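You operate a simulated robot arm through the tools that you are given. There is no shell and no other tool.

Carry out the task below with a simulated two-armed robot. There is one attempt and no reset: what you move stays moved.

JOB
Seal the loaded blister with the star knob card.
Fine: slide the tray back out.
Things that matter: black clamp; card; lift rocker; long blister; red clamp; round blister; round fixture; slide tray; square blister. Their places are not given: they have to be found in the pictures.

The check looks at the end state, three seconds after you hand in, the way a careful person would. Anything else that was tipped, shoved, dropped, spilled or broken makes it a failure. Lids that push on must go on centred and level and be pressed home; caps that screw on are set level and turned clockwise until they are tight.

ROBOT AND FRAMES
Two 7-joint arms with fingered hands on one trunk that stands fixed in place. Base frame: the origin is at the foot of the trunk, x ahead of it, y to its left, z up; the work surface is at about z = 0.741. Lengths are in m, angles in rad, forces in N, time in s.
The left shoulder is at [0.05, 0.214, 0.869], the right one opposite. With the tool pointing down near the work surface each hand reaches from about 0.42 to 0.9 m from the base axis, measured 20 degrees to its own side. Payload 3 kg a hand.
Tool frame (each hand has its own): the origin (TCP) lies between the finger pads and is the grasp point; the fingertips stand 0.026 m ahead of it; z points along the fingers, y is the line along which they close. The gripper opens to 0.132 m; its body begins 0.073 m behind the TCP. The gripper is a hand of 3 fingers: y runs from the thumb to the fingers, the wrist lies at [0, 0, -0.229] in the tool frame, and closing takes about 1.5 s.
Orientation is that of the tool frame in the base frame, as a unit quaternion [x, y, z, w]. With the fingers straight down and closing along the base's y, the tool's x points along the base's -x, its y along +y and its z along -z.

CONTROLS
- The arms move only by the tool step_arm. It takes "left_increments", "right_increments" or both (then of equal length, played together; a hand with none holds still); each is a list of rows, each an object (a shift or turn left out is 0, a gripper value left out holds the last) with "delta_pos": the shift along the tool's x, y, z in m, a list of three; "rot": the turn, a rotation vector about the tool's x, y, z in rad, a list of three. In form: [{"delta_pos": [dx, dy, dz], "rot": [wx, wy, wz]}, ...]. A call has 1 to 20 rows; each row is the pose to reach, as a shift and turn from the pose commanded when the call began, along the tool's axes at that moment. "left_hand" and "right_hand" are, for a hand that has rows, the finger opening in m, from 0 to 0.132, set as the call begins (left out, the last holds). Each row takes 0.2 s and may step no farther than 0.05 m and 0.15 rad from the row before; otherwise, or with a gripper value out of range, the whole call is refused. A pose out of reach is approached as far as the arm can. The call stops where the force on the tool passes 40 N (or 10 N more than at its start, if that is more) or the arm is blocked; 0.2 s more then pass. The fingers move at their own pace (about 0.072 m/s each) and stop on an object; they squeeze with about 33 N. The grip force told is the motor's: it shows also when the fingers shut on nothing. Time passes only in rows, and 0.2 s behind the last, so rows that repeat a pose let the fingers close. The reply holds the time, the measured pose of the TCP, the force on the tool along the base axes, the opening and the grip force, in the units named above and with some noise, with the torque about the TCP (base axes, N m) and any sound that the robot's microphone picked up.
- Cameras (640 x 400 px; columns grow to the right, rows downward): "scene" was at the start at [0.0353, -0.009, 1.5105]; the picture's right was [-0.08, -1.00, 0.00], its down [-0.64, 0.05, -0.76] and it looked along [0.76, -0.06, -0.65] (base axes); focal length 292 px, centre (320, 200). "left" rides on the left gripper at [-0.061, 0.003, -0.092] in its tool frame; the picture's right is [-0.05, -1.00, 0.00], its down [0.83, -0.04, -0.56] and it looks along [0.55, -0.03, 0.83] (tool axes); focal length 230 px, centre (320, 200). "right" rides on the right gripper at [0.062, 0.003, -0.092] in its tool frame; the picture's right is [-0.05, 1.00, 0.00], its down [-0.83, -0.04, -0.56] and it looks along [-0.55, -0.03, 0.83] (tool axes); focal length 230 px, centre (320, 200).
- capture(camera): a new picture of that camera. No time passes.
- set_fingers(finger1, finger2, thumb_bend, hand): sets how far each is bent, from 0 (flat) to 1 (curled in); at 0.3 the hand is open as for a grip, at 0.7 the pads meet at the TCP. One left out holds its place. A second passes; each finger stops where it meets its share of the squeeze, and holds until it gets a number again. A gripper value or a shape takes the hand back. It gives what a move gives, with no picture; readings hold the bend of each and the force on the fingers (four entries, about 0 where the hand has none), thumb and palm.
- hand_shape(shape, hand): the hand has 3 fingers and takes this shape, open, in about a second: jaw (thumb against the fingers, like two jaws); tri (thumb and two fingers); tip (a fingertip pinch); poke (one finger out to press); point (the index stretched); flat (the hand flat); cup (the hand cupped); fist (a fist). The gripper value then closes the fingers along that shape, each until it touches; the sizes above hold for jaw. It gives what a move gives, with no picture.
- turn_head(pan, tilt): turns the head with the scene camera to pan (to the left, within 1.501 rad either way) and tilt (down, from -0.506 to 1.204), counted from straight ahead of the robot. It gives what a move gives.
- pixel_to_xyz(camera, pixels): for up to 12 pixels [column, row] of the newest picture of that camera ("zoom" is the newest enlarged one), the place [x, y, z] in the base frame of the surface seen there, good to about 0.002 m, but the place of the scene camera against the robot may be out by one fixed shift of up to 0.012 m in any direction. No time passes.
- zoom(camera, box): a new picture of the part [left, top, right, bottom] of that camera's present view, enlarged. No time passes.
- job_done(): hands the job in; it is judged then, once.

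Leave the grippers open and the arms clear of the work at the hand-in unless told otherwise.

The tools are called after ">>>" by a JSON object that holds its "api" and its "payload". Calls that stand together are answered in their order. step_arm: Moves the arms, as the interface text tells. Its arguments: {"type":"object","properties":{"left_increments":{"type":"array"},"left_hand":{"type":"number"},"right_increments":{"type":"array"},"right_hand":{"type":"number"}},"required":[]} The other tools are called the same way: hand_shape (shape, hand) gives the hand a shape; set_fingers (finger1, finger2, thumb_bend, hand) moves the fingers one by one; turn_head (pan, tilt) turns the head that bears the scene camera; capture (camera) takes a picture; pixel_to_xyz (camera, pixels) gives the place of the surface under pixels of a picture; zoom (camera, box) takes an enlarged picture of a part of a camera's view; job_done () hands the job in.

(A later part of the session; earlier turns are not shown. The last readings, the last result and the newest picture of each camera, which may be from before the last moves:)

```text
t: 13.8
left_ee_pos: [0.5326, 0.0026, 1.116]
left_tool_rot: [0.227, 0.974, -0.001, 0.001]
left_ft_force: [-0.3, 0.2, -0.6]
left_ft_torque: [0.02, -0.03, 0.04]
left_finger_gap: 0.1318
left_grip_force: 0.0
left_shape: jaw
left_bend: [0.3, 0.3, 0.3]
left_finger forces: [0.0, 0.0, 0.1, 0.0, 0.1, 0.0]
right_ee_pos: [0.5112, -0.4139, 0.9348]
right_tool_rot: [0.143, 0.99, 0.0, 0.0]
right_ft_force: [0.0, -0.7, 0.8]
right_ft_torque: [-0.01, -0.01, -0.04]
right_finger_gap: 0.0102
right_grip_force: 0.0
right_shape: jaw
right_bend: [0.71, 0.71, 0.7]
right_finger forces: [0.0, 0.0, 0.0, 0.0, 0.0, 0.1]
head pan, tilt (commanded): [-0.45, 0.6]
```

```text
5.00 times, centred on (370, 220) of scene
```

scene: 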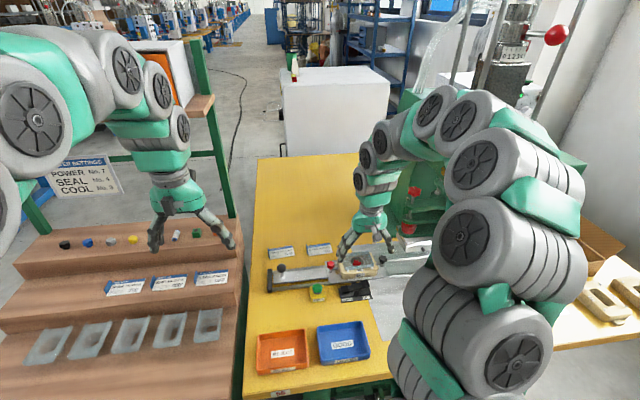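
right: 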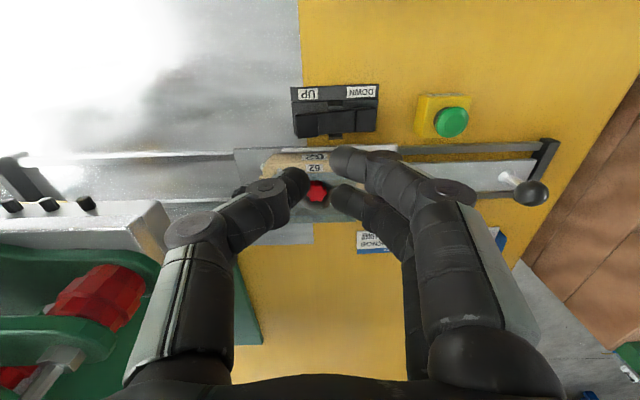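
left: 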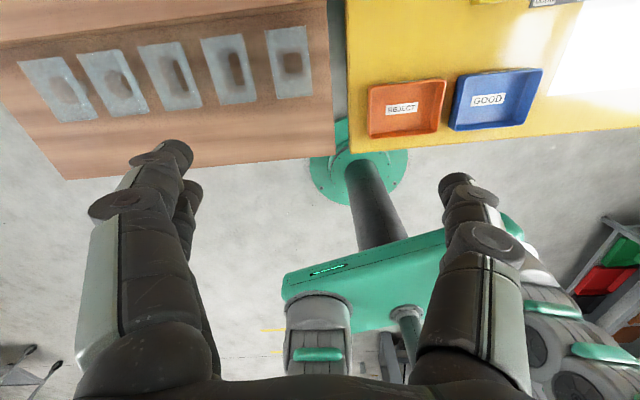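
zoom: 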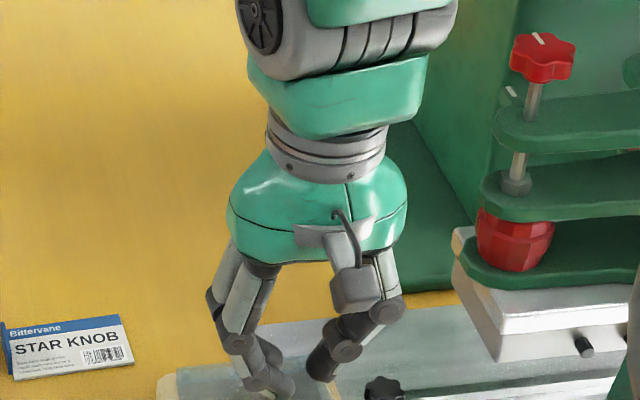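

In the jaw shape at 10 mm gap the fingertips come closest, about 0.02–0.026 m ahead of the TCP, so I can pinch the tab from above with the tips a few mm over the card. I'll now move the right hand at the same height to about (0.646,-0.354) with a 0.05 m opening, to view the card closely.

>>> {"api": "step_arm", "payload": {"right_increments": [{"delta_pos": [-0.028, 0.024, 0]}, {"delta_pos": [-0.056, 0.048, 0]}, {"delta_pos": [-0.084, 0.072, 0]}, {"delta_pos": [-0.1126, 0.0957, 0]}, {"delta_pos": [-0.1126, 0.0957, 0.02]}, {"delta_pos": [-0.1126, 0.0957, 0.02]}], "right_hand": 0.06}}

>>> {"api": "capture", "payload": {"camera": "right"}}

>>> {"api": "zoom", "payload": {"camera": "right", "box": [240, 130, 400, 230]}}

```text
t: 15.2
left_ee_pos: [0.5342, 0.0014, 1.116]
left_tool_rot: [0.226, 0.974, 0.0, 0.0]
left_ft_force: [0.2, 0.5, -0.5]
left_ft_torque: [-0.03, -0.02, 0.01]
left_finger_gap: 0.1319
left_grip_force: 0.0
left_shape: jaw
left_bend: [0.3, 0.3, 0.3]
left_finger forces: [0.0, 0.0, 0.1, 0.0, 0.1, 0.0]
right_ee_pos: [0.6447, -0.3544, 0.9139]
right_tool_rot: [0.144, 0.99, 0.0, 0.0]
right_ft_force: [-1.8, 0.0, -0.7]
right_ft_torque: [-0.01, -0.01, -0.03]
right_finger_gap: 0.0596
right_grip_force: 0.1
right_shape: jaw
right_bend: [0.73, 0.73, 0.7]
right_finger forces: [0.0, 0.0, 0.1, 0.1, 0.0, 0.0]
head pan, tilt (commanded): [-0.45, 0.6]
```

```text
taken
```

right: 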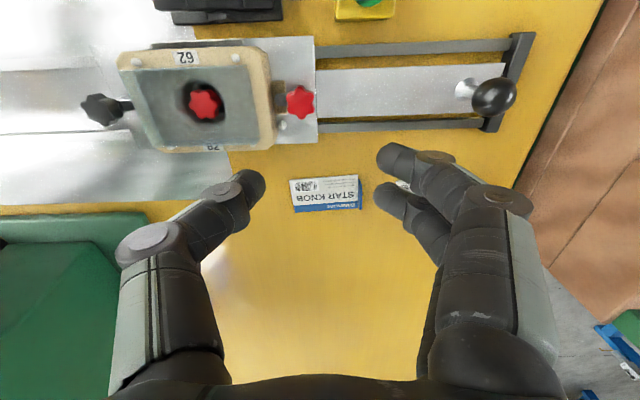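

```text
4.00 times, centred on (320, 180) of right
```

zoom: 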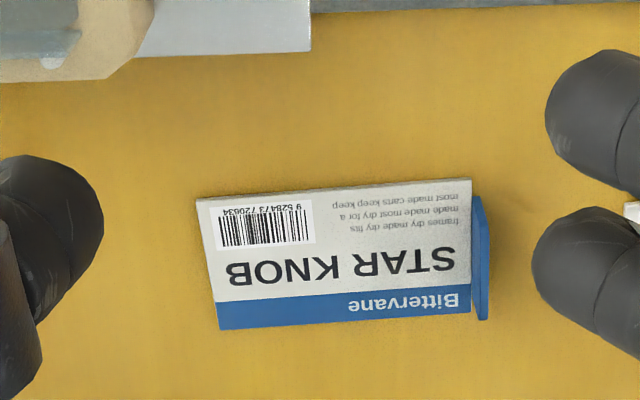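

The card is clearly seen. I'll measure its corners and tab again from here, plus the rails and fixture edges for the tray angle.

>>> {"api": "pixel_to_xyz", "payload": {"camera": "zoom", "pixels": [[200, 203], [467, 182], [217, 325], [468, 310], [340, 255], [230, 205], [440, 190], [240, 322], [440, 308], [485, 250], [478, 210], [480, 310]]}}

>>> {"api": "pixel_to_xyz", "payload": {"camera": "right", "pixels": [[330, 62], [500, 57], [330, 116], [460, 116], [300, 42], [313, 140], [145, 57], [262, 45], [148, 145], [272, 140], [300, 102], [102, 108]]}}

>>> {"api": "zoom", "payload": {"camera": "right", "box": [60, 20, 340, 170]}}

```text
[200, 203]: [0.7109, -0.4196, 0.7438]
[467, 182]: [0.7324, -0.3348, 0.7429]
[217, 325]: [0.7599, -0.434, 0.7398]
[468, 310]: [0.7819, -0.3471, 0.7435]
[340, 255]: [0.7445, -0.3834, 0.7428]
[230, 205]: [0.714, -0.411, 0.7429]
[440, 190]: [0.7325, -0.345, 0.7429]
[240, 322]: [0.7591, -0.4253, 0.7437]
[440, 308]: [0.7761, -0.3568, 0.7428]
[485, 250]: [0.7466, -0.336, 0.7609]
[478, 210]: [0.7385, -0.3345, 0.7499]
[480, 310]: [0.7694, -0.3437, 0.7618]
```

```text
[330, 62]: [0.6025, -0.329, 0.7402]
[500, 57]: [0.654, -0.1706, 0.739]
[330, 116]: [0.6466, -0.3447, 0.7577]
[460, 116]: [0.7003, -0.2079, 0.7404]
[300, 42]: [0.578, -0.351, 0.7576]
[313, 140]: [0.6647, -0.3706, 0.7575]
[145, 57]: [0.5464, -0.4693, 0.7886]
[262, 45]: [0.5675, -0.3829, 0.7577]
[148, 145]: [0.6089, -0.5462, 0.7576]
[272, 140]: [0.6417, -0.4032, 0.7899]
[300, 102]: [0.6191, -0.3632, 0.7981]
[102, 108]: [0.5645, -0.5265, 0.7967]
```

```text
2.29 times, centred on (200, 95) of right
```

zoom: 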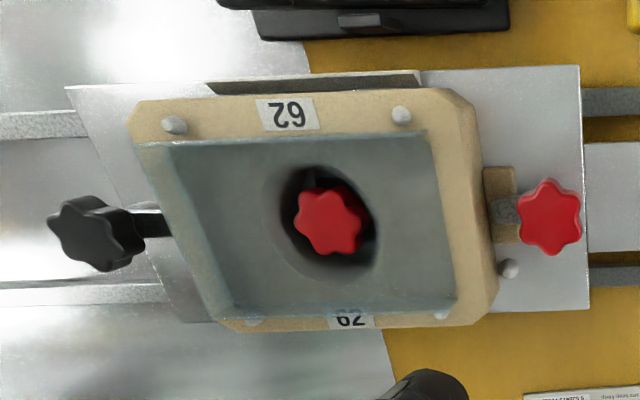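

I'll sample more points from this closer picture to fix the tray and blister angle.

>>> {"api": "pixel_to_xyz", "payload": {"camera": "zoom", "pixels": [[576, 72], [585, 300], [176, 120], [402, 112], [165, 146], [425, 138], [238, 312], [455, 300], [340, 205], [430, 150], [456, 290], [70, 90]]}}

>>> {"api": "pixel_to_xyz", "payload": {"camera": "zoom", "pixels": [[160, 160], [195, 240], [228, 305], [180, 165], [208, 240], [235, 295], [595, 145], [635, 145], [595, 250], [635, 250], [300, 160], [340, 295]]}}

```text
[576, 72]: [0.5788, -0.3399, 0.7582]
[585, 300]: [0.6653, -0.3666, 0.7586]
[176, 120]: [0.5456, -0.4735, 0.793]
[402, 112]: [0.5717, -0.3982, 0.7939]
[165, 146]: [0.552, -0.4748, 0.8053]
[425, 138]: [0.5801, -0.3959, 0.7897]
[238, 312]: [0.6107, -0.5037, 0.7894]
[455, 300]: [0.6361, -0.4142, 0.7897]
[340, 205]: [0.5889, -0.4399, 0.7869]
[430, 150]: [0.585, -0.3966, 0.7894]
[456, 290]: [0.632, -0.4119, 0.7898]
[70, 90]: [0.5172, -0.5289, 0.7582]
```

```text
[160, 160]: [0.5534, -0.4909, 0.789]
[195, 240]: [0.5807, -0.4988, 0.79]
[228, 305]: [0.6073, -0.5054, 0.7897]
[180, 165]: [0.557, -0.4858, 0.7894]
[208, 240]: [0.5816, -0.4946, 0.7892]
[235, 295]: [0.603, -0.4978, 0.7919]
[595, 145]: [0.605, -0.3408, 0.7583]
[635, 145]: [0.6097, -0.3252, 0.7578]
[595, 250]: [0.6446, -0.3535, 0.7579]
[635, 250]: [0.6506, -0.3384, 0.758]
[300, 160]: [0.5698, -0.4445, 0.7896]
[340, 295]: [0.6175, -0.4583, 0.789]
```

The tray/blister angle comes out near 17.5°, the card near 14.5°. The tab middle is at about (0.758, -0.339) with its top at z≈0.761. I'll turn the hand -0.035 rad to match the card, and move above the tab at z ≈ 0.85 with a 0.05 m gap.

>>> {"api": "step_arm", "payload": {"right_increments": [{"delta_pos": [-0.035, 0.016, 0], "rot": [0, 0, -0.035]}, {"delta_pos": [-0.07, 0.032, 0], "rot": [0, 0, -0.035]}, {"delta_pos": [-0.104, 0.0473, 0], "rot": [0, 0, -0.035]}, {"delta_pos": [-0.104, 0.0473, 0.03], "rot": [0, 0, -0.035]}, {"delta_pos": [-0.104, 0.0473, 0.064], "rot": [0, 0, -0.035]}, {"delta_pos": [-0.104, 0.0473, 0.064], "rot": [0, 0, -0.035]}], "right_hand": 0.05}}

>>> {"api": "capture", "payload": {"camera": "right"}}

>>> {"api": "zoom", "payload": {"camera": "right", "box": [220, 80, 420, 205]}}

```text
t: 16.6
left_ee_pos: [0.5331, 0.0018, 1.1156]
left_tool_rot: [0.227, 0.974, 0.0, 0.001]
left_ft_force: [-1.1, -0.1, 0.4]
left_ft_torque: [0.02, -0.01, 0.01]
left_finger_gap: 0.1318
left_grip_force: 0.0
left_shape: jaw
left_bend: [0.3, 0.3, 0.3]
left_finger forces: [0.0, 0.0, 0.1, 0.1, 0.0, 0.0]
right_ee_pos: [0.7575, -0.3382, 0.8506]
right_tool_rot: [0.126, 0.992, 0.0, 0.0]
right_ft_force: [-0.1, 0.7, -0.8]
right_ft_torque: [0.01, -0.06, 0.03]
right_finger_gap: 0.0505
right_grip_force: 0.1
right_shape: jaw
right_bend: [0.73, 0.73, 0.7]
right_finger forces: [0.0, 0.0, 0.0, 0.0, 0.0, 0.1]
head pan, tilt (commanded): [-0.45, 0.6]
```

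```text
taken
```

right: 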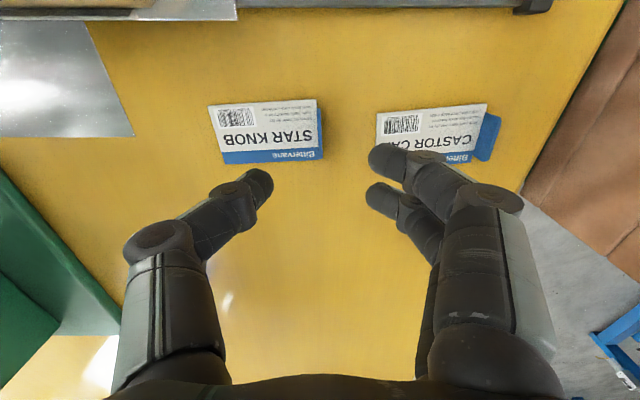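

```text
3.20 times, centred on (320, 142) of right
```

zoom: 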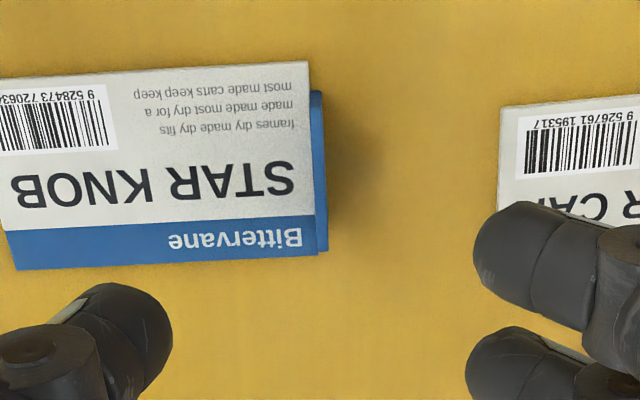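

The tab appears at column ≈319–322, right at the closing line. I'll measure the tab's top edge here.

>>> {"api": "pixel_to_xyz", "payload": {"camera": "zoom", "pixels": [[320, 100], [322, 170], [323, 240], [312, 100], [318, 170], [319, 240], [150, 170], [300, 70], [315, 252], [20, 262]]}}

>>> {"api": "pixel_to_xyz", "payload": {"camera": "right", "pixels": [[269, 180], [372, 155], [369, 195], [320, 180], [320, 130]]}}

```text
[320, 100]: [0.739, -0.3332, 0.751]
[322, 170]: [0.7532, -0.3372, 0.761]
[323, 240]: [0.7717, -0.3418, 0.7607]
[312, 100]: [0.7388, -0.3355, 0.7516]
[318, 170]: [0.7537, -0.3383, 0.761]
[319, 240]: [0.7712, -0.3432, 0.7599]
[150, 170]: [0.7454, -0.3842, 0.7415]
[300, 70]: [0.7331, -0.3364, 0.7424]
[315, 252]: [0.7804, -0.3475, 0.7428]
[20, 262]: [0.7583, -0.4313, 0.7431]
```

```text
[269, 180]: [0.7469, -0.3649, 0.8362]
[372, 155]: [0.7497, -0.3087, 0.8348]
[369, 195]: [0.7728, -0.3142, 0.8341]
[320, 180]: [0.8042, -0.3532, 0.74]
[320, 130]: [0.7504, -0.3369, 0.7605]
```

The hand is well centred on the tab (tab middle (0.757, -0.3385)). I'll descend 0.0745 m so the fingertips are at about z 0.750, then look before closing.

>>> {"api": "step_arm", "payload": {"right_increments": [{"delta_pos": [0, 0, 0.025]}, {"delta_pos": [0, 0, 0.05]}, {"delta_pos": [0, 0, 0.065]}, {"delta_pos": [0, 0, 0.0745]}, {"delta_pos": [0, 0, 0.0745]}]}}

>>> {"api": "capture", "payload": {"camera": "right"}}

>>> {"api": "zoom", "payload": {"camera": "right", "box": [240, 100, 400, 200]}}

>>> {"api": "zoom", "payload": {"camera": "scene", "box": [280, 200, 360, 260]}}

```text
t: 17.8
left_ee_pos: [0.5334, 0.0011, 1.1164]
left_tool_rot: [0.226, 0.974, 0.001, 0.0]
left_ft_force: [0.0, 0.1, -0.1]
left_ft_torque: [-0.02, 0.0, -0.03]
left_finger_gap: 0.132
left_grip_force: 0.1
left_shape: jaw
left_bend: [0.3, 0.3, 0.3]
left_finger forces: [0.1, 0.0, 0.0, 0.0, 0.0, 0.1]
right_ee_pos: [0.7554, -0.3379, 0.7758]
right_tool_rot: [0.127, 0.992, 0.0, 0.0]
right_ft_force: [0.2, 0.5, -0.3]
right_ft_torque: [0.0, 0.01, -0.03]
right_finger_gap: 0.0504
right_grip_force: 0.1
right_shape: jaw
right_bend: [0.73, 0.73, 0.7]
right_finger forces: [0.1, 0.0, 0.0, 0.0, 0.0, 0.0]
head pan, tilt (commanded): [-0.45, 0.6]
```

```text
taken
```

right: 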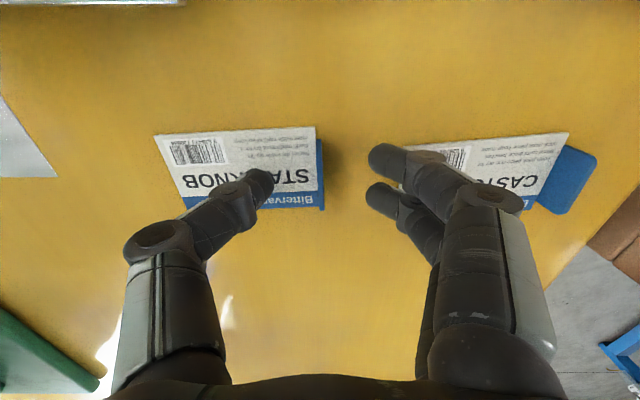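

```text
4.00 times, centred on (320, 150) of right
```

zoom: 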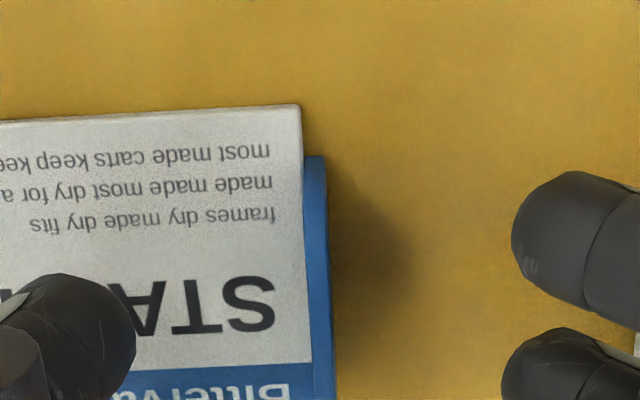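

```text
6.67 times, centred on (320, 230) of scene
```

zoom: 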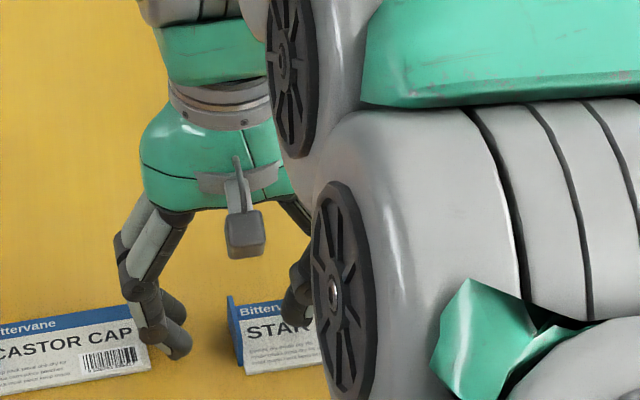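

No contact so far, and the tab stands between thumb and fingers. Now I'll close the hand onto the tab, holding the pose.

>>> {"api": "step_arm", "payload": {"right_increments": [{"delta_pos": [0, 0, 0.0]}, {"delta_pos": [0, 0, 0.0]}, {"delta_pos": [0, 0, 0.0]}, {"delta_pos": [0, 0, 0.0]}, {"delta_pos": [0, 0, 0.0]}, {"delta_pos": [0, 0, 0.0]}], "right_hand": 0.0}}

>>> {"api": "capture", "payload": {"camera": "right"}}

>>> {"api": "zoom", "payload": {"camera": "right", "box": [220, 100, 420, 225]}}

```text
t: 19.2
left_ee_pos: [0.5331, 0.0023, 1.1171]
left_tool_rot: [0.226, 0.974, 0.001, 0.0]
left_ft_force: [-0.1, 0.3, 0.1]
left_ft_torque: [0.0, -0.02, 0.03]
left_finger_gap: 0.132
left_grip_force: 0.1
left_shape: jaw
left_bend: [0.3, 0.3, 0.3]
left_finger forces: [0.0, 0.1, 0.0, 0.0, 0.0, 0.1]
right_ee_pos: [0.7578, -0.3382, 0.7767]
right_tool_rot: [0.127, 0.992, 0.0, 0.0]
right_ft_force: [-0.4, 0.3, -1.2]
right_ft_torque: [0.04, -0.01, 0.01]
right_finger_gap: 0.0
right_grip_force: 33.6
right_shape: jaw
right_bend: [0.7, 0.7, 0.7]
right_finger forces: [14.7, 14.7, 0.1, 0.0, 29.4, 0.0]
head pan, tilt (commanded): [-0.45, 0.6]
```

```text
taken
```

right: 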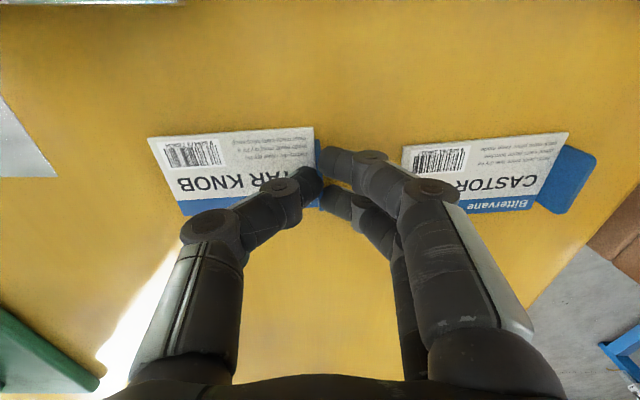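

```text
3.20 times, centred on (320, 162) of right
```

zoom: 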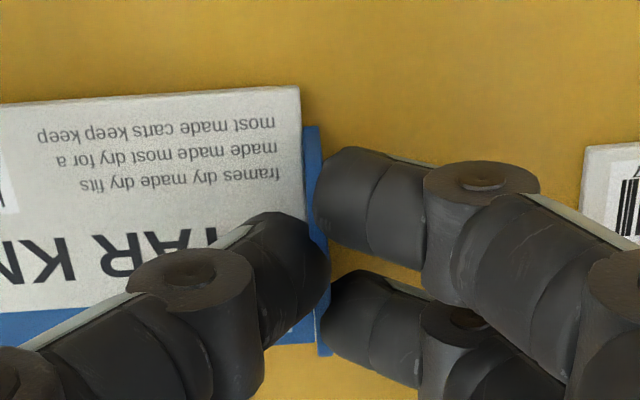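

The tab is gripped (fingers 14.7 N each, thumb 29.4 N). Now I'll lift straight up 0.09 m gently.

>>> {"api": "step_arm", "payload": {"right_increments": [{"delta_pos": [0, 0, -0.01]}, {"delta_pos": [0, 0, -0.025]}, {"delta_pos": [0, 0, -0.045]}, {"delta_pos": [0, 0, -0.065]}, {"delta_pos": [0, 0, -0.085]}, {"delta_pos": [0, 0, -0.09]}, {"delta_pos": [0, 0, -0.09]}]}}

>>> {"api": "capture", "payload": {"camera": "right"}}

>>> {"api": "capture", "payload": {"camera": "scene"}}

>>> {"api": "zoom", "payload": {"camera": "scene", "box": [260, 190, 400, 290]}}

```text
t: 20.8
left_ee_pos: [0.5326, 0.0023, 1.1167]
left_tool_rot: [0.226, 0.974, 0.0, 0.0]
left_ft_force: [0.1, 0.7, 0.0]
left_ft_torque: [-0.04, 0.0, -0.01]
left_finger_gap: 0.1319
left_grip_force: 0.0
left_shape: jaw
left_bend: [0.3, 0.3, 0.3]
left_finger forces: [0.0, 0.0, 0.0, 0.0, 0.0, 0.1]
right_ee_pos: [0.7581, -0.3384, 0.8654]
right_tool_rot: [0.126, 0.992, -0.001, 0.0]
right_ft_force: [0.2, 0.4, 0.4]
right_ft_torque: [-0.01, -0.02, -0.02]
right_finger_gap: 0.0
right_grip_force: 32.7
right_shape: jaw
right_bend: [0.7, 0.7, 0.7]
right_finger forces: [14.7, 14.7, 0.1, 0.0, 29.4, 0.0]
head pan, tilt (commanded): [-0.45, 0.6]
```

```text
taken
```

right: 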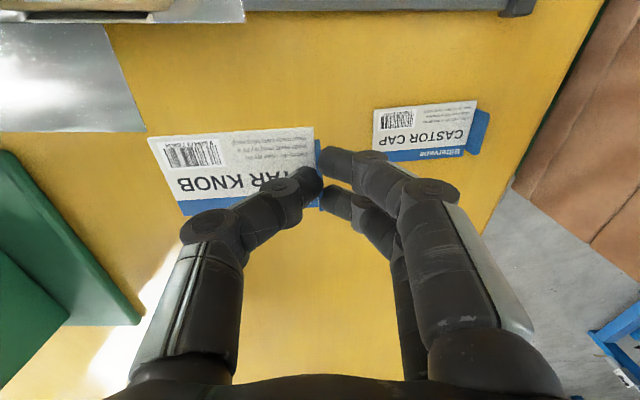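

```text
taken
```

scene: 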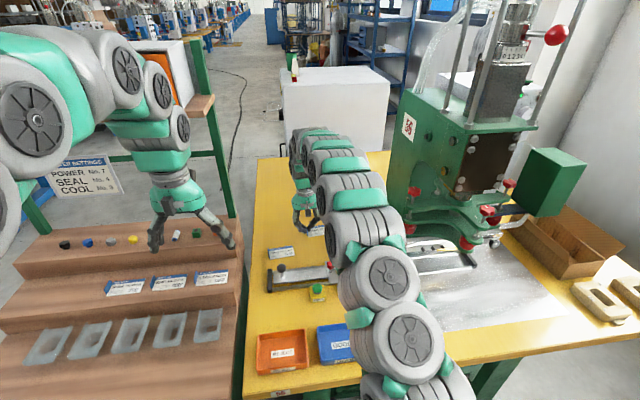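

```text
4.00 times, centred on (330, 240) of scene
```

zoom: 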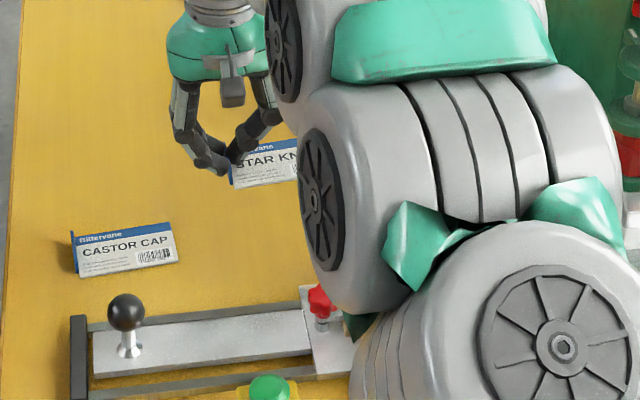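

The card is lifted cleanly and rides in the pinch. The press is in clear view now, so I'll zoom in on it.

>>> {"api": "zoom", "payload": {"camera": "scene", "box": [380, 90, 620, 290]}}

>>> {"api": "zoom", "payload": {"camera": "scene", "box": [430, 0, 600, 100]}}

>>> {"api": "zoom", "payload": {"camera": "right", "box": [130, 100, 370, 250]}}

```text
2.00 times, centred on (500, 190) of scene
```

zoom: 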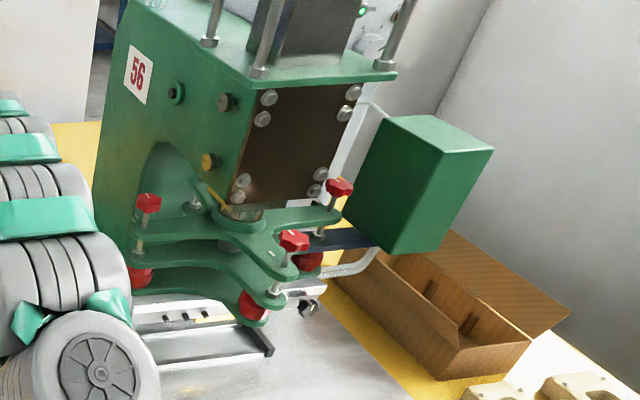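

```text
3.76 times, centred on (515, 50) of scene
```

zoom: 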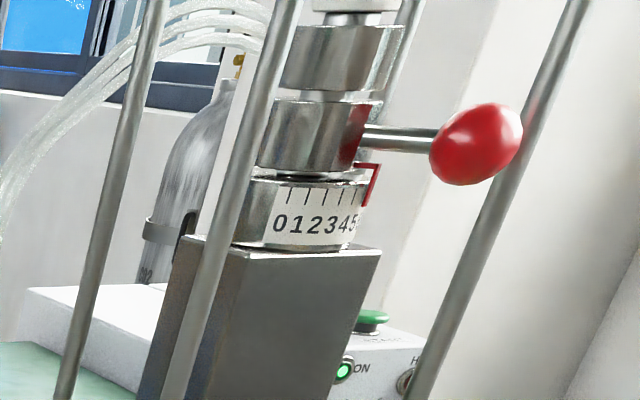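

```text
2.67 times, centred on (250, 175) of right
```

zoom: 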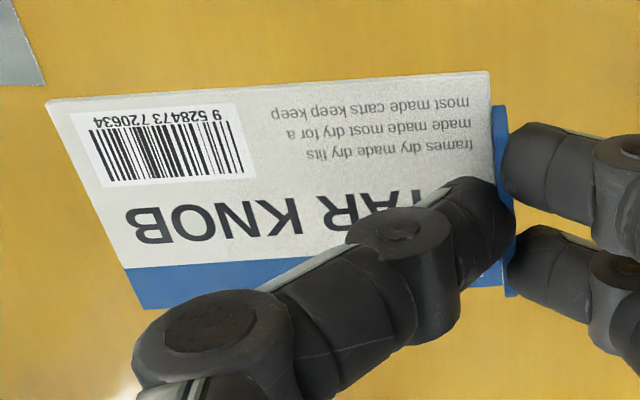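

The machine's lamp is ON. I'll re-measure the card as it hangs in the hand, to know its offset and yaw from the TCP (0.758, -0.3384).

>>> {"api": "pixel_to_xyz", "payload": {"camera": "zoom", "pixels": [[54, 106], [486, 76], [147, 303], [130, 268], [250, 93], [250, 180], [400, 85], [100, 200], [300, 150], [482, 180], [200, 290], [470, 150]]}}

```text
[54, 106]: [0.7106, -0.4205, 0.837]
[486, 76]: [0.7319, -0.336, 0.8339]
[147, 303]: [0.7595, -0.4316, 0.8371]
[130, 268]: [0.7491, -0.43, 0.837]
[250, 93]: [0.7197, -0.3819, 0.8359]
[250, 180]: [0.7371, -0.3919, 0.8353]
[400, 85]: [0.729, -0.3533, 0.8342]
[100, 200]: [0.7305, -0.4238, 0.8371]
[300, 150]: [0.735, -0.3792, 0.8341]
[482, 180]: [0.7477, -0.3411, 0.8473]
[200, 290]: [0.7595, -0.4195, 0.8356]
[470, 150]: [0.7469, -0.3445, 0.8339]
```

The card sits level within about 2°, yaw ≈14°, its centre 0.047 m from the TCP. The target TCP is about (0.608, -0.403) with a 0.056 rad turn. I'll move across at the present height (card bottom ≈0.83, above all walls and knobs).

>>> {"api": "step_arm", "payload": {"right_increments": [{"delta_pos": [0.026, -0.02, 0], "rot": [0, 0, 0.012]}, {"delta_pos": [0.052, -0.04, 0], "rot": [0, 0, 0.024]}, {"delta_pos": [0.078, -0.06, 0], "rot": [0, 0, 0.036]}, {"delta_pos": [0.104, -0.08, 0], "rot": [0, 0, 0.048]}, {"delta_pos": [0.129, -0.1002, 0], "rot": [0, 0, 0.056]}, {"delta_pos": [0.129, -0.1002, 0], "rot": [0, 0, 0.056]}, {"delta_pos": [0.129, -0.1002, 0], "rot": [0, 0, 0.056]}]}}

>>> {"api": "capture", "payload": {"camera": "right"}}

>>> {"api": "zoom", "payload": {"camera": "right", "box": [130, 90, 370, 240]}}

>>> {"api": "zoom", "payload": {"camera": "scene", "box": [300, 200, 420, 290]}}

```text
t: 22.4
left_ee_pos: [0.5338, 0.0029, 1.1159]
left_tool_rot: [0.227, 0.974, 0.0, 0.0]
left_ft_force: [0.8, 0.6, 0.3]
left_ft_torque: [-0.03, 0.02, 0.01]
left_finger_gap: 0.132
left_grip_force: 0.1
left_shape: jaw
left_bend: [0.3, 0.3, 0.3]
left_finger forces: [0.0, 0.0, 0.0, 0.1, 0.0, 0.1]
right_ee_pos: [0.6073, -0.4024, 0.8666]
right_tool_rot: [0.153, 0.988, -0.001, -0.001]
right_ft_force: [-0.5, 0.4, 0.2]
right_ft_torque: [0.01, 0.0, -0.01]
right_finger_gap: 0.0002
right_grip_force: 33.0
right_shape: jaw
right_bend: [0.7, 0.7, 0.7]
right_finger forces: [14.7, 14.8, 0.1, 0.1, 29.4, 0.0]
head pan, tilt (commanded): [-0.45, 0.6]
```

```text
taken
```

right: 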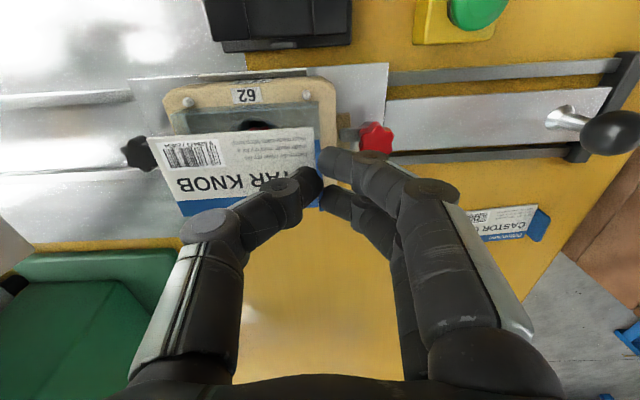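

```text
2.67 times, centred on (250, 165) of right
```

zoom: 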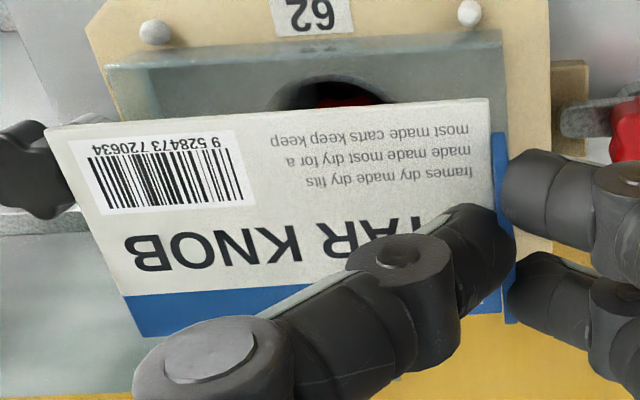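

```text
4.44 times, centred on (360, 245) of scene
```

zoom: 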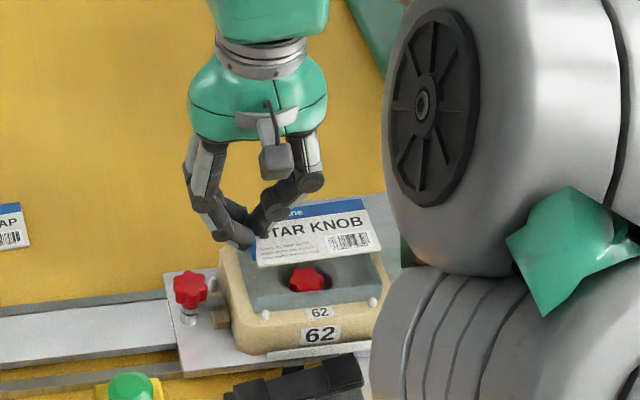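

The card hangs over the blister. I'll measure the card corners and the visible blister edges in this same picture to check alignment.

>>> {"api": "pixel_to_xyz", "payload": {"camera": "zoom", "pixels": [[54, 135], [484, 104], [146, 330], [250, 160], [110, 66], [498, 40], [498, 60], [504, 120], [155, 30], [468, 12], [130, 95], [300, 70]]}}

```text
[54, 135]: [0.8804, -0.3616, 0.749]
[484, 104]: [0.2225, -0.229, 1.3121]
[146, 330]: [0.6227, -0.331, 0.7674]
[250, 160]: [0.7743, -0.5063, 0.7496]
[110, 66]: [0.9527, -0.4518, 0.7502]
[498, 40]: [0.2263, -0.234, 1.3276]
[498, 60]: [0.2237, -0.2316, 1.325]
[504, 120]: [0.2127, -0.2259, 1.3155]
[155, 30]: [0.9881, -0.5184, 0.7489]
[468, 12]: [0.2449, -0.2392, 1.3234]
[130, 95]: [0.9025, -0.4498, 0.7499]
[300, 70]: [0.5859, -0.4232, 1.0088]
```

That used the scene zoom, as it was the newest. I'll retake the right camera's zoom and measure again.

>>> {"api": "zoom", "payload": {"camera": "right", "box": [130, 90, 370, 240]}}

>>> {"api": "pixel_to_xyz", "payload": {"camera": "zoom", "pixels": [[54, 135], [484, 104], [146, 330], [250, 160], [110, 66], [498, 40], [498, 60], [504, 120], [155, 30], [468, 12], [130, 95], [300, 70]]}}

```text
2.67 times, centred on (250, 165) of right
```

zoom: 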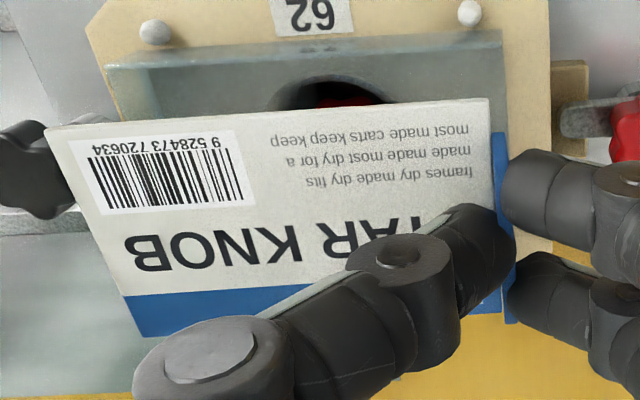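

```text
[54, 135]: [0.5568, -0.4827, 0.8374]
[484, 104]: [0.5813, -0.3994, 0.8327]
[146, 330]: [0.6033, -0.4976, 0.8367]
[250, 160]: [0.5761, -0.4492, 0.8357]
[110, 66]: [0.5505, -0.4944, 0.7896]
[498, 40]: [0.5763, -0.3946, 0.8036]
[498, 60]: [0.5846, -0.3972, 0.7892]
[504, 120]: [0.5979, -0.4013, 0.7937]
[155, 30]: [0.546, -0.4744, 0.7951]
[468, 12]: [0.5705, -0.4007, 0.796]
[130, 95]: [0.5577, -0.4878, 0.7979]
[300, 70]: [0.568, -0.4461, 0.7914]
```

The card spans u −0.294…−0.207 and v 0.675…0.7245 inside the blister's u −0.298…−0.204 and v 0.670…0.731, so it's nearly centred. I'll shift 1 mm away from the robot and descend 0.034 m slowly.

>>> {"api": "step_arm", "payload": {"right_increments": [{"delta_pos": [-0.001, 0, 0.01]}, {"delta_pos": [-0.001, 0, 0.02]}, {"delta_pos": [-0.001, 0, 0.028]}, {"delta_pos": [-0.001, 0, 0.034]}, {"delta_pos": [-0.001, 0, 0.034]}]}}

>>> {"api": "capture", "payload": {"camera": "right"}}

>>> {"api": "zoom", "payload": {"camera": "scene", "box": [320, 220, 400, 280]}}

>>> {"api": "zoom", "payload": {"camera": "right", "box": [130, 90, 370, 240]}}

```text
t: 23.6
left_ee_pos: [0.5346, 0.0025, 1.1154]
left_tool_rot: [0.226, 0.974, 0.0, 0.0]
left_ft_force: [-0.4, 0.6, 0.3]
left_ft_torque: [0.0, 0.02, -0.01]
left_finger_gap: 0.1319
left_grip_force: 0.0
left_shape: jaw
left_bend: [0.3, 0.3, 0.3]
left_finger forces: [0.0, 0.0, 0.1, 0.0, 0.0, 0.0]
right_ee_pos: [0.6079, -0.403, 0.8312]
right_tool_rot: [0.153, 0.988, 0.0, 0.0]
right_ft_force: [0.3, 0.1, 1.0]
right_ft_torque: [-0.01, 0.01, 0.0]
right_finger_gap: 0.0
right_grip_force: 33.4
right_shape: jaw
right_bend: [0.7, 0.7, 0.7]
right_finger forces: [14.9, 14.6, 0.1, 0.1, 29.5, 0.0]
head pan, tilt (commanded): [-0.45, 0.6]
```

```text
taken
```

right: 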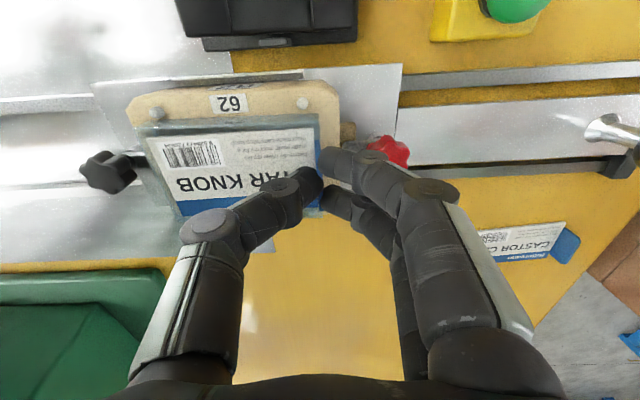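

```text
6.67 times, centred on (360, 250) of scene
```

zoom: 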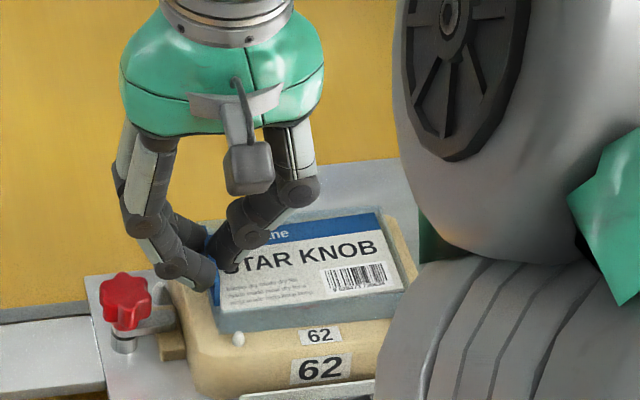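

```text
2.67 times, centred on (250, 165) of right
```

zoom: 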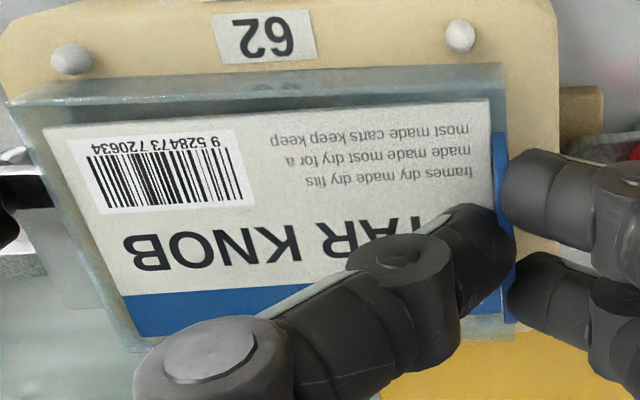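

The card is inside the three walls with even margins. I'll lower a further 6 mm in small steps, watching the force.

>>> {"api": "step_arm", "payload": {"right_increments": [{"delta_pos": [0, 0, 0.002]}, {"delta_pos": [0, 0, 0.004]}, {"delta_pos": [0, 0, 0.005]}, {"delta_pos": [0, 0, 0.006]}, {"delta_pos": [0, 0, 0.006]}]}}

>>> {"api": "capture", "payload": {"camera": "right"}}

>>> {"api": "zoom", "payload": {"camera": "right", "box": [130, 90, 370, 240]}}

>>> {"api": "pixel_to_xyz", "payload": {"camera": "zoom", "pixels": [[54, 135], [484, 104], [146, 330], [250, 160], [120, 200], [400, 115], [450, 150], [200, 310], [505, 90], [515, 120]]}}

```text
t: 24.8
left_ee_pos: [0.5331, 0.0027, 1.1162]
left_tool_rot: [0.227, 0.974, 0.0, 0.001]
left_ft_force: [-0.4, 0.7, -0.6]
left_ft_torque: [0.0, 0.0, -0.02]
left_finger_gap: 0.1318
left_grip_force: 0.1
left_shape: jaw
left_bend: [0.3, 0.3, 0.3]
left_finger forces: [0.1, 0.1, 0.0, 0.0, 0.1, 0.0]
right_ee_pos: [0.6083, -0.4042, 0.8259]
right_tool_rot: [0.154, 0.988, 0.0, 0.0]
right_ft_force: [-3.0, 2.2, 30.8]
right_ft_torque: [0.08, 0.07, 0.01]
right_finger_gap: 0.0
right_grip_force: 33.0
right_shape: jaw
right_bend: [0.7, 0.7, 0.71]
right_finger forces: [20.0, 19.7, 0.1, 0.1, 40.8, 0.0]
head pan, tilt (commanded): [-0.45, 0.6]
```

```text
taken
```

right: 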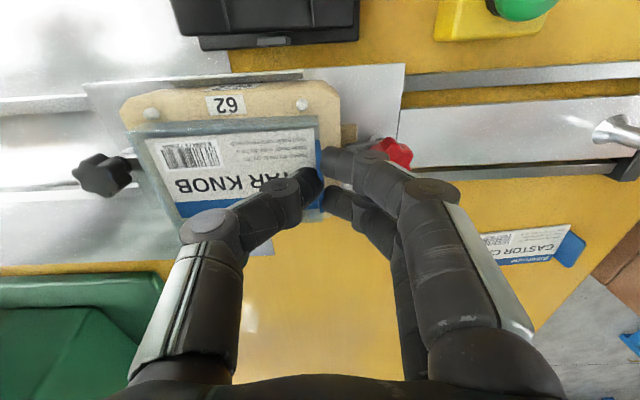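

```text
2.67 times, centred on (250, 165) of right
```

zoom: 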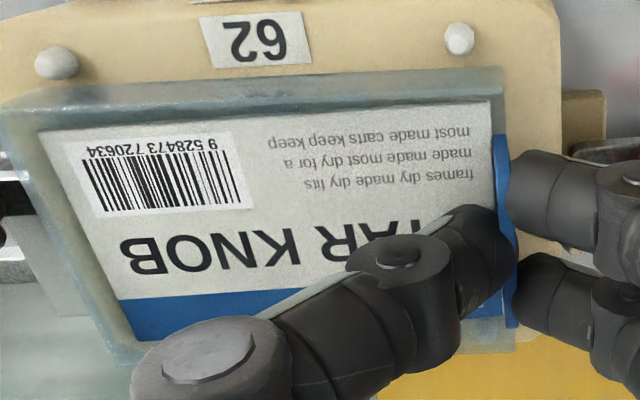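

```text
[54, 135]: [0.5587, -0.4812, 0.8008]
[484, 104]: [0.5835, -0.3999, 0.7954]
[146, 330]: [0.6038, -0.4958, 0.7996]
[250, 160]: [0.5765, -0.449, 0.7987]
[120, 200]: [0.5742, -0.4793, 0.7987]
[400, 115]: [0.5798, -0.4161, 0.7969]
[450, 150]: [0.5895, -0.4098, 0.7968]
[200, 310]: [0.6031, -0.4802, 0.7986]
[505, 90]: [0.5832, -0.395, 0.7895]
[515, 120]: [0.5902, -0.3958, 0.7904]
```

Contact: 31 N upward, with the tab end of the card resting on the blister flange and the far end still a few mm up. I'll ease up 3 mm to take off the load, then open the fingers only to 0.016 m so nothing near is touched.

>>> {"api": "step_arm", "payload": {"right_increments": [{"delta_pos": [0, 0, -0.003]}, {"delta_pos": [0, 0, -0.003]}]}}

>>> {"api": "step_arm", "payload": {"right_increments": [{"delta_pos": [0, 0, 0]}, {"delta_pos": [0, 0, 0]}, {"delta_pos": [0, 0, 0]}], "right_hand": 0.016}}

>>> {"api": "capture", "payload": {"camera": "right"}}

>>> {"api": "zoom", "payload": {"camera": "right", "box": [130, 90, 370, 240]}}

>>> {"api": "pixel_to_xyz", "payload": {"camera": "zoom", "pixels": [[54, 135], [484, 104], [146, 330], [250, 160], [120, 200], [400, 115], [450, 150], [200, 310], [505, 90], [515, 120]]}}

```text
t: 25.4
left_ee_pos: [0.5323, 0.0024, 1.1151]
left_tool_rot: [0.227, 0.974, 0.0, 0.0]
left_ft_force: [0.2, 1.0, -0.4]
left_ft_torque: [0.01, 0.02, 0.01]
left_finger_gap: 0.1318
left_grip_force: 0.1
left_shape: jaw
left_bend: [0.3, 0.3, 0.3]
left_finger forces: [0.0, 0.0, 0.0, 0.1, 0.1, 0.0]
right_ee_pos: [0.6078, -0.4028, 0.828]
right_tool_rot: [0.154, 0.988, 0.0, -0.001]
right_ft_force: [0.9, -0.2, 3.7]
right_ft_torque: [0.01, -0.04, 0.01]
right_finger_gap: 0.0
right_grip_force: 33.3
right_shape: jaw
right_bend: [0.7, 0.7, 0.71]
right_finger forces: [16.9, 17.1, 0.0, 0.0, 34.1, 0.0]
head pan, tilt (commanded): [-0.45, 0.6]
```

```text
t: 26.2
left_ee_pos: [0.5335, 0.0016, 1.116]
left_tool_rot: [0.227, 0.974, 0.0, 0.0]
left_ft_force: [0.0, 0.4, 0.8]
left_ft_torque: [0.02, -0.02, 0.0]
left_finger_gap: 0.132
left_grip_force: 0.0
left_shape: jaw
left_bend: [0.3, 0.3, 0.3]
left_finger forces: [0.0, 0.0, 0.0, 0.0, 0.0, 0.1]
right_ee_pos: [0.608, -0.4041, 0.8288]
right_tool_rot: [0.154, 0.988, -0.001, 0.0]
right_ft_force: [-0.9, 0.3, 0.2]
right_ft_torque: [0.0, 0.01, -0.01]
right_finger_gap: 0.0161
right_grip_force: 0.0
right_shape: jaw
right_bend: [0.72, 0.72, 0.7]
right_finger forces: [0.1, 0.0, 0.0, 0.0, 0.0, 0.0]
head pan, tilt (commanded): [-0.45, 0.6]
```

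```text
taken
```

right: 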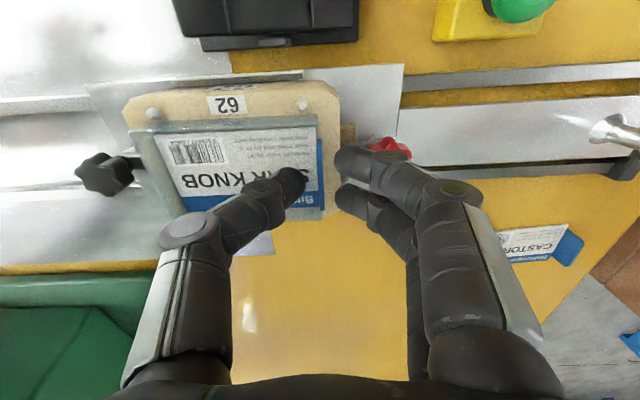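

```text
2.67 times, centred on (250, 165) of right
```

zoom: 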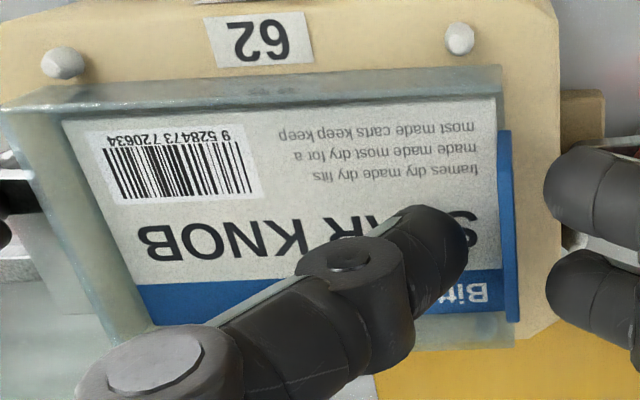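

```text
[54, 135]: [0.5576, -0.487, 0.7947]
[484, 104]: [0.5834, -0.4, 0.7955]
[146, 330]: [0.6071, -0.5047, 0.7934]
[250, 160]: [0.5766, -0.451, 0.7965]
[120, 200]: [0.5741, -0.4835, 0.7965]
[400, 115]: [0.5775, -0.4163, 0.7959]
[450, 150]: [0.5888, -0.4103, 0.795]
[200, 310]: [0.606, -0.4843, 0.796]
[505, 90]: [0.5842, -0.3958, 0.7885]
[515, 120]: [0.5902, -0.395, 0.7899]
```

The card is released and lies level (top z ≈ 0.796 everywhere) inside the walls. I'll raise the hand straight up 0.10 m, opening nothing more until clear, and inspect.

>>> {"api": "step_arm", "payload": {"right_increments": [{"delta_pos": [0, 0, -0.01]}, {"delta_pos": [0, 0, -0.025]}, {"delta_pos": [0, 0, -0.045]}, {"delta_pos": [0, 0, -0.07]}, {"delta_pos": [0.03, 0, -0.1]}, {"delta_pos": [0.06, 0, -0.1]}, {"delta_pos": [0.09, 0, -0.1]}, {"delta_pos": [0.09, 0, -0.1]}]}}

>>> {"api": "capture", "payload": {"camera": "right"}}

>>> {"api": "zoom", "payload": {"camera": "right", "box": [200, 90, 400, 215]}}

>>> {"api": "zoom", "payload": {"camera": "scene", "box": [320, 230, 400, 280]}}

```text
t: 28.0
left_ee_pos: [0.5326, 0.002, 1.1151]
left_tool_rot: [0.227, 0.974, -0.001, 0.0]
left_ft_force: [-0.2, -0.4, -0.1]
left_ft_torque: [0.0, -0.01, 0.0]
left_finger_gap: 0.1318
left_grip_force: 0.0
left_shape: jaw
left_bend: [0.3, 0.3, 0.3]
left_finger forces: [0.1, 0.0, 0.0, 0.0, 0.0, 0.0]
right_ee_pos: [0.5231, -0.3773, 0.9288]
right_tool_rot: [0.154, 0.988, 0.0, 0.001]
right_ft_force: [0.5, -0.7, 0.2]
right_ft_torque: [-0.01, 0.0, 0.05]
right_finger_gap: 0.0159
right_grip_force: 0.1
right_shape: jaw
right_bend: [0.72, 0.72, 0.7]
right_finger forces: [0.0, 0.0, 0.1, 0.0, 0.0, 0.0]
head pan, tilt (commanded): [-0.45, 0.6]
```

```text
taken
```

right: 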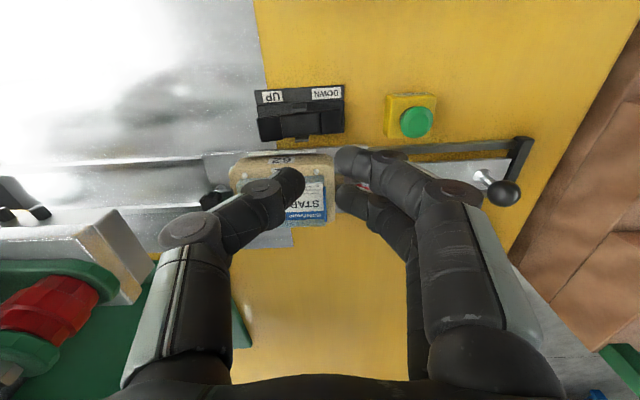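

```text
3.20 times, centred on (300, 152) of right
```

zoom: 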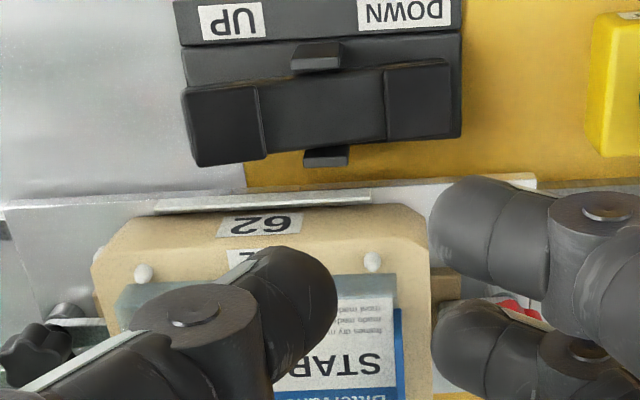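

```text
8.00 times, centred on (360, 255) of scene
```

zoom: 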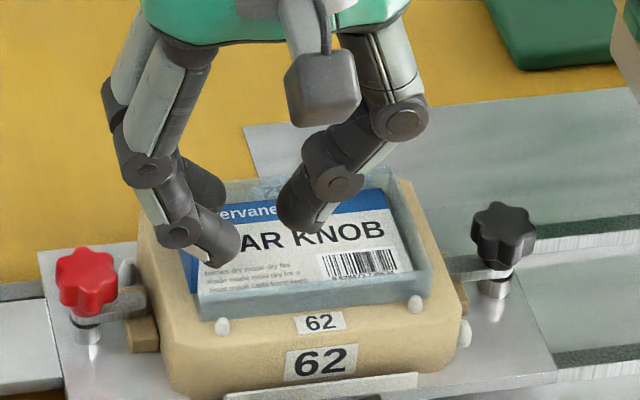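

I'll open the fingers wide here (tips at z≈0.90, nothing near) to see the card freely.

>>> {"api": "step_arm", "payload": {"right_increments": [{"delta_pos": [0, 0, 0]}, {"delta_pos": [0, 0, 0]}, {"delta_pos": [0, 0, 0]}, {"delta_pos": [0, 0, 0]}, {"delta_pos": [0, 0, 0]}], "right_hand": 0.12}}

>>> {"api": "capture", "payload": {"camera": "right"}}

>>> {"api": "zoom", "payload": {"camera": "right", "box": [210, 130, 370, 230]}}

>>> {"api": "pixel_to_xyz", "payload": {"camera": "right", "pixels": [[260, 195], [275, 200], [300, 200], [310, 190], [280, 215], [240, 178], [325, 172], [350, 200]]}}

```text
t: 29.2
left_ee_pos: [0.5339, 0.0019, 1.1161]
left_tool_rot: [0.227, 0.974, 0.0, 0.0]
left_ft_force: [-0.4, -0.7, -0.1]
left_ft_torque: [-0.02, 0.02, -0.04]
left_finger_gap: 0.1324
left_grip_force: 0.1
left_shape: jaw
left_bend: [0.3, 0.3, 0.3]
left_finger forces: [0.0, 0.0, 0.0, 0.2, 0.1, 0.1]
right_ee_pos: [0.5228, -0.3767, 0.9287]
right_tool_rot: [0.153, 0.988, 0.001, 0.0]
right_ft_force: [0.0, 0.2, 0.2]
right_ft_torque: [0.01, -0.01, -0.01]
right_finger_gap: 0.1198
right_grip_force: 0.0
right_shape: jaw
right_bend: [0.47, 0.47, 0.43]
right_finger forces: [0.0, 0.0, 0.1, 0.1, 0.1, 0.1]
head pan, tilt (commanded): [-0.45, 0.6]
```

```text
taken
```

right: 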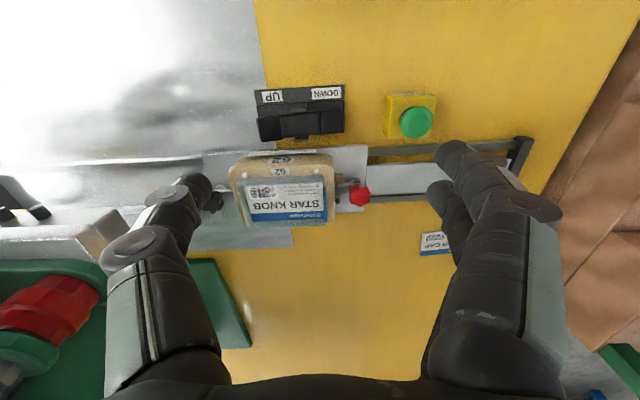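

```text
4.00 times, centred on (290, 180) of right
```

zoom: 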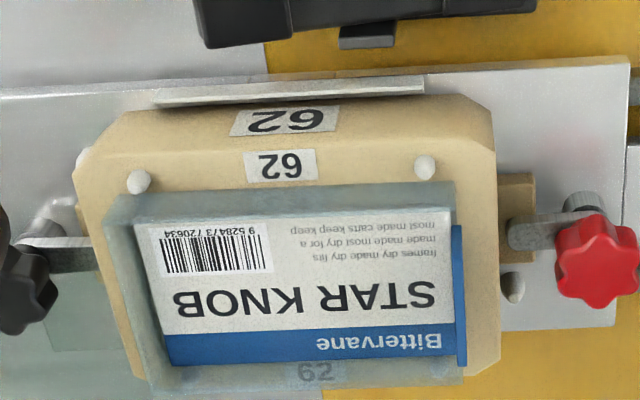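

```text
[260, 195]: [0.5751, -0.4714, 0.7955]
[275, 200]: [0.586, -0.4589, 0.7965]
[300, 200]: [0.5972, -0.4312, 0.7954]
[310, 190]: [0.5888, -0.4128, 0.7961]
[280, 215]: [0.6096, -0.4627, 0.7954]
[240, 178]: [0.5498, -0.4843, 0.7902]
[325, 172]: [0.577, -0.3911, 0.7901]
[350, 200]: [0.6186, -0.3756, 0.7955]
```

The card lies flat and square in the blister. I'll measure its corners against the blister once more.

>>> {"api": "pixel_to_xyz", "payload": {"camera": "zoom", "pixels": [[137, 228], [452, 216], [172, 362], [455, 350], [460, 230], [462, 360], [110, 205], [455, 185], [155, 385], [462, 380], [108, 240], [140, 350]]}}

```text
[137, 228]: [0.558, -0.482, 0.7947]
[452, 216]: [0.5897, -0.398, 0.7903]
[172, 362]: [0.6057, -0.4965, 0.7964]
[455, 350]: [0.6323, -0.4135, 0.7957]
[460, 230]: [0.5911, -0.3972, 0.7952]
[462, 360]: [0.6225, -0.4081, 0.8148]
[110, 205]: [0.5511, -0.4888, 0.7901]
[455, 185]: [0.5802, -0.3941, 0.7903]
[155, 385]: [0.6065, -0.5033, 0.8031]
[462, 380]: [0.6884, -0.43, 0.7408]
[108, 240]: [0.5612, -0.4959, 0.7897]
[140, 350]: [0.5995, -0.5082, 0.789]
```

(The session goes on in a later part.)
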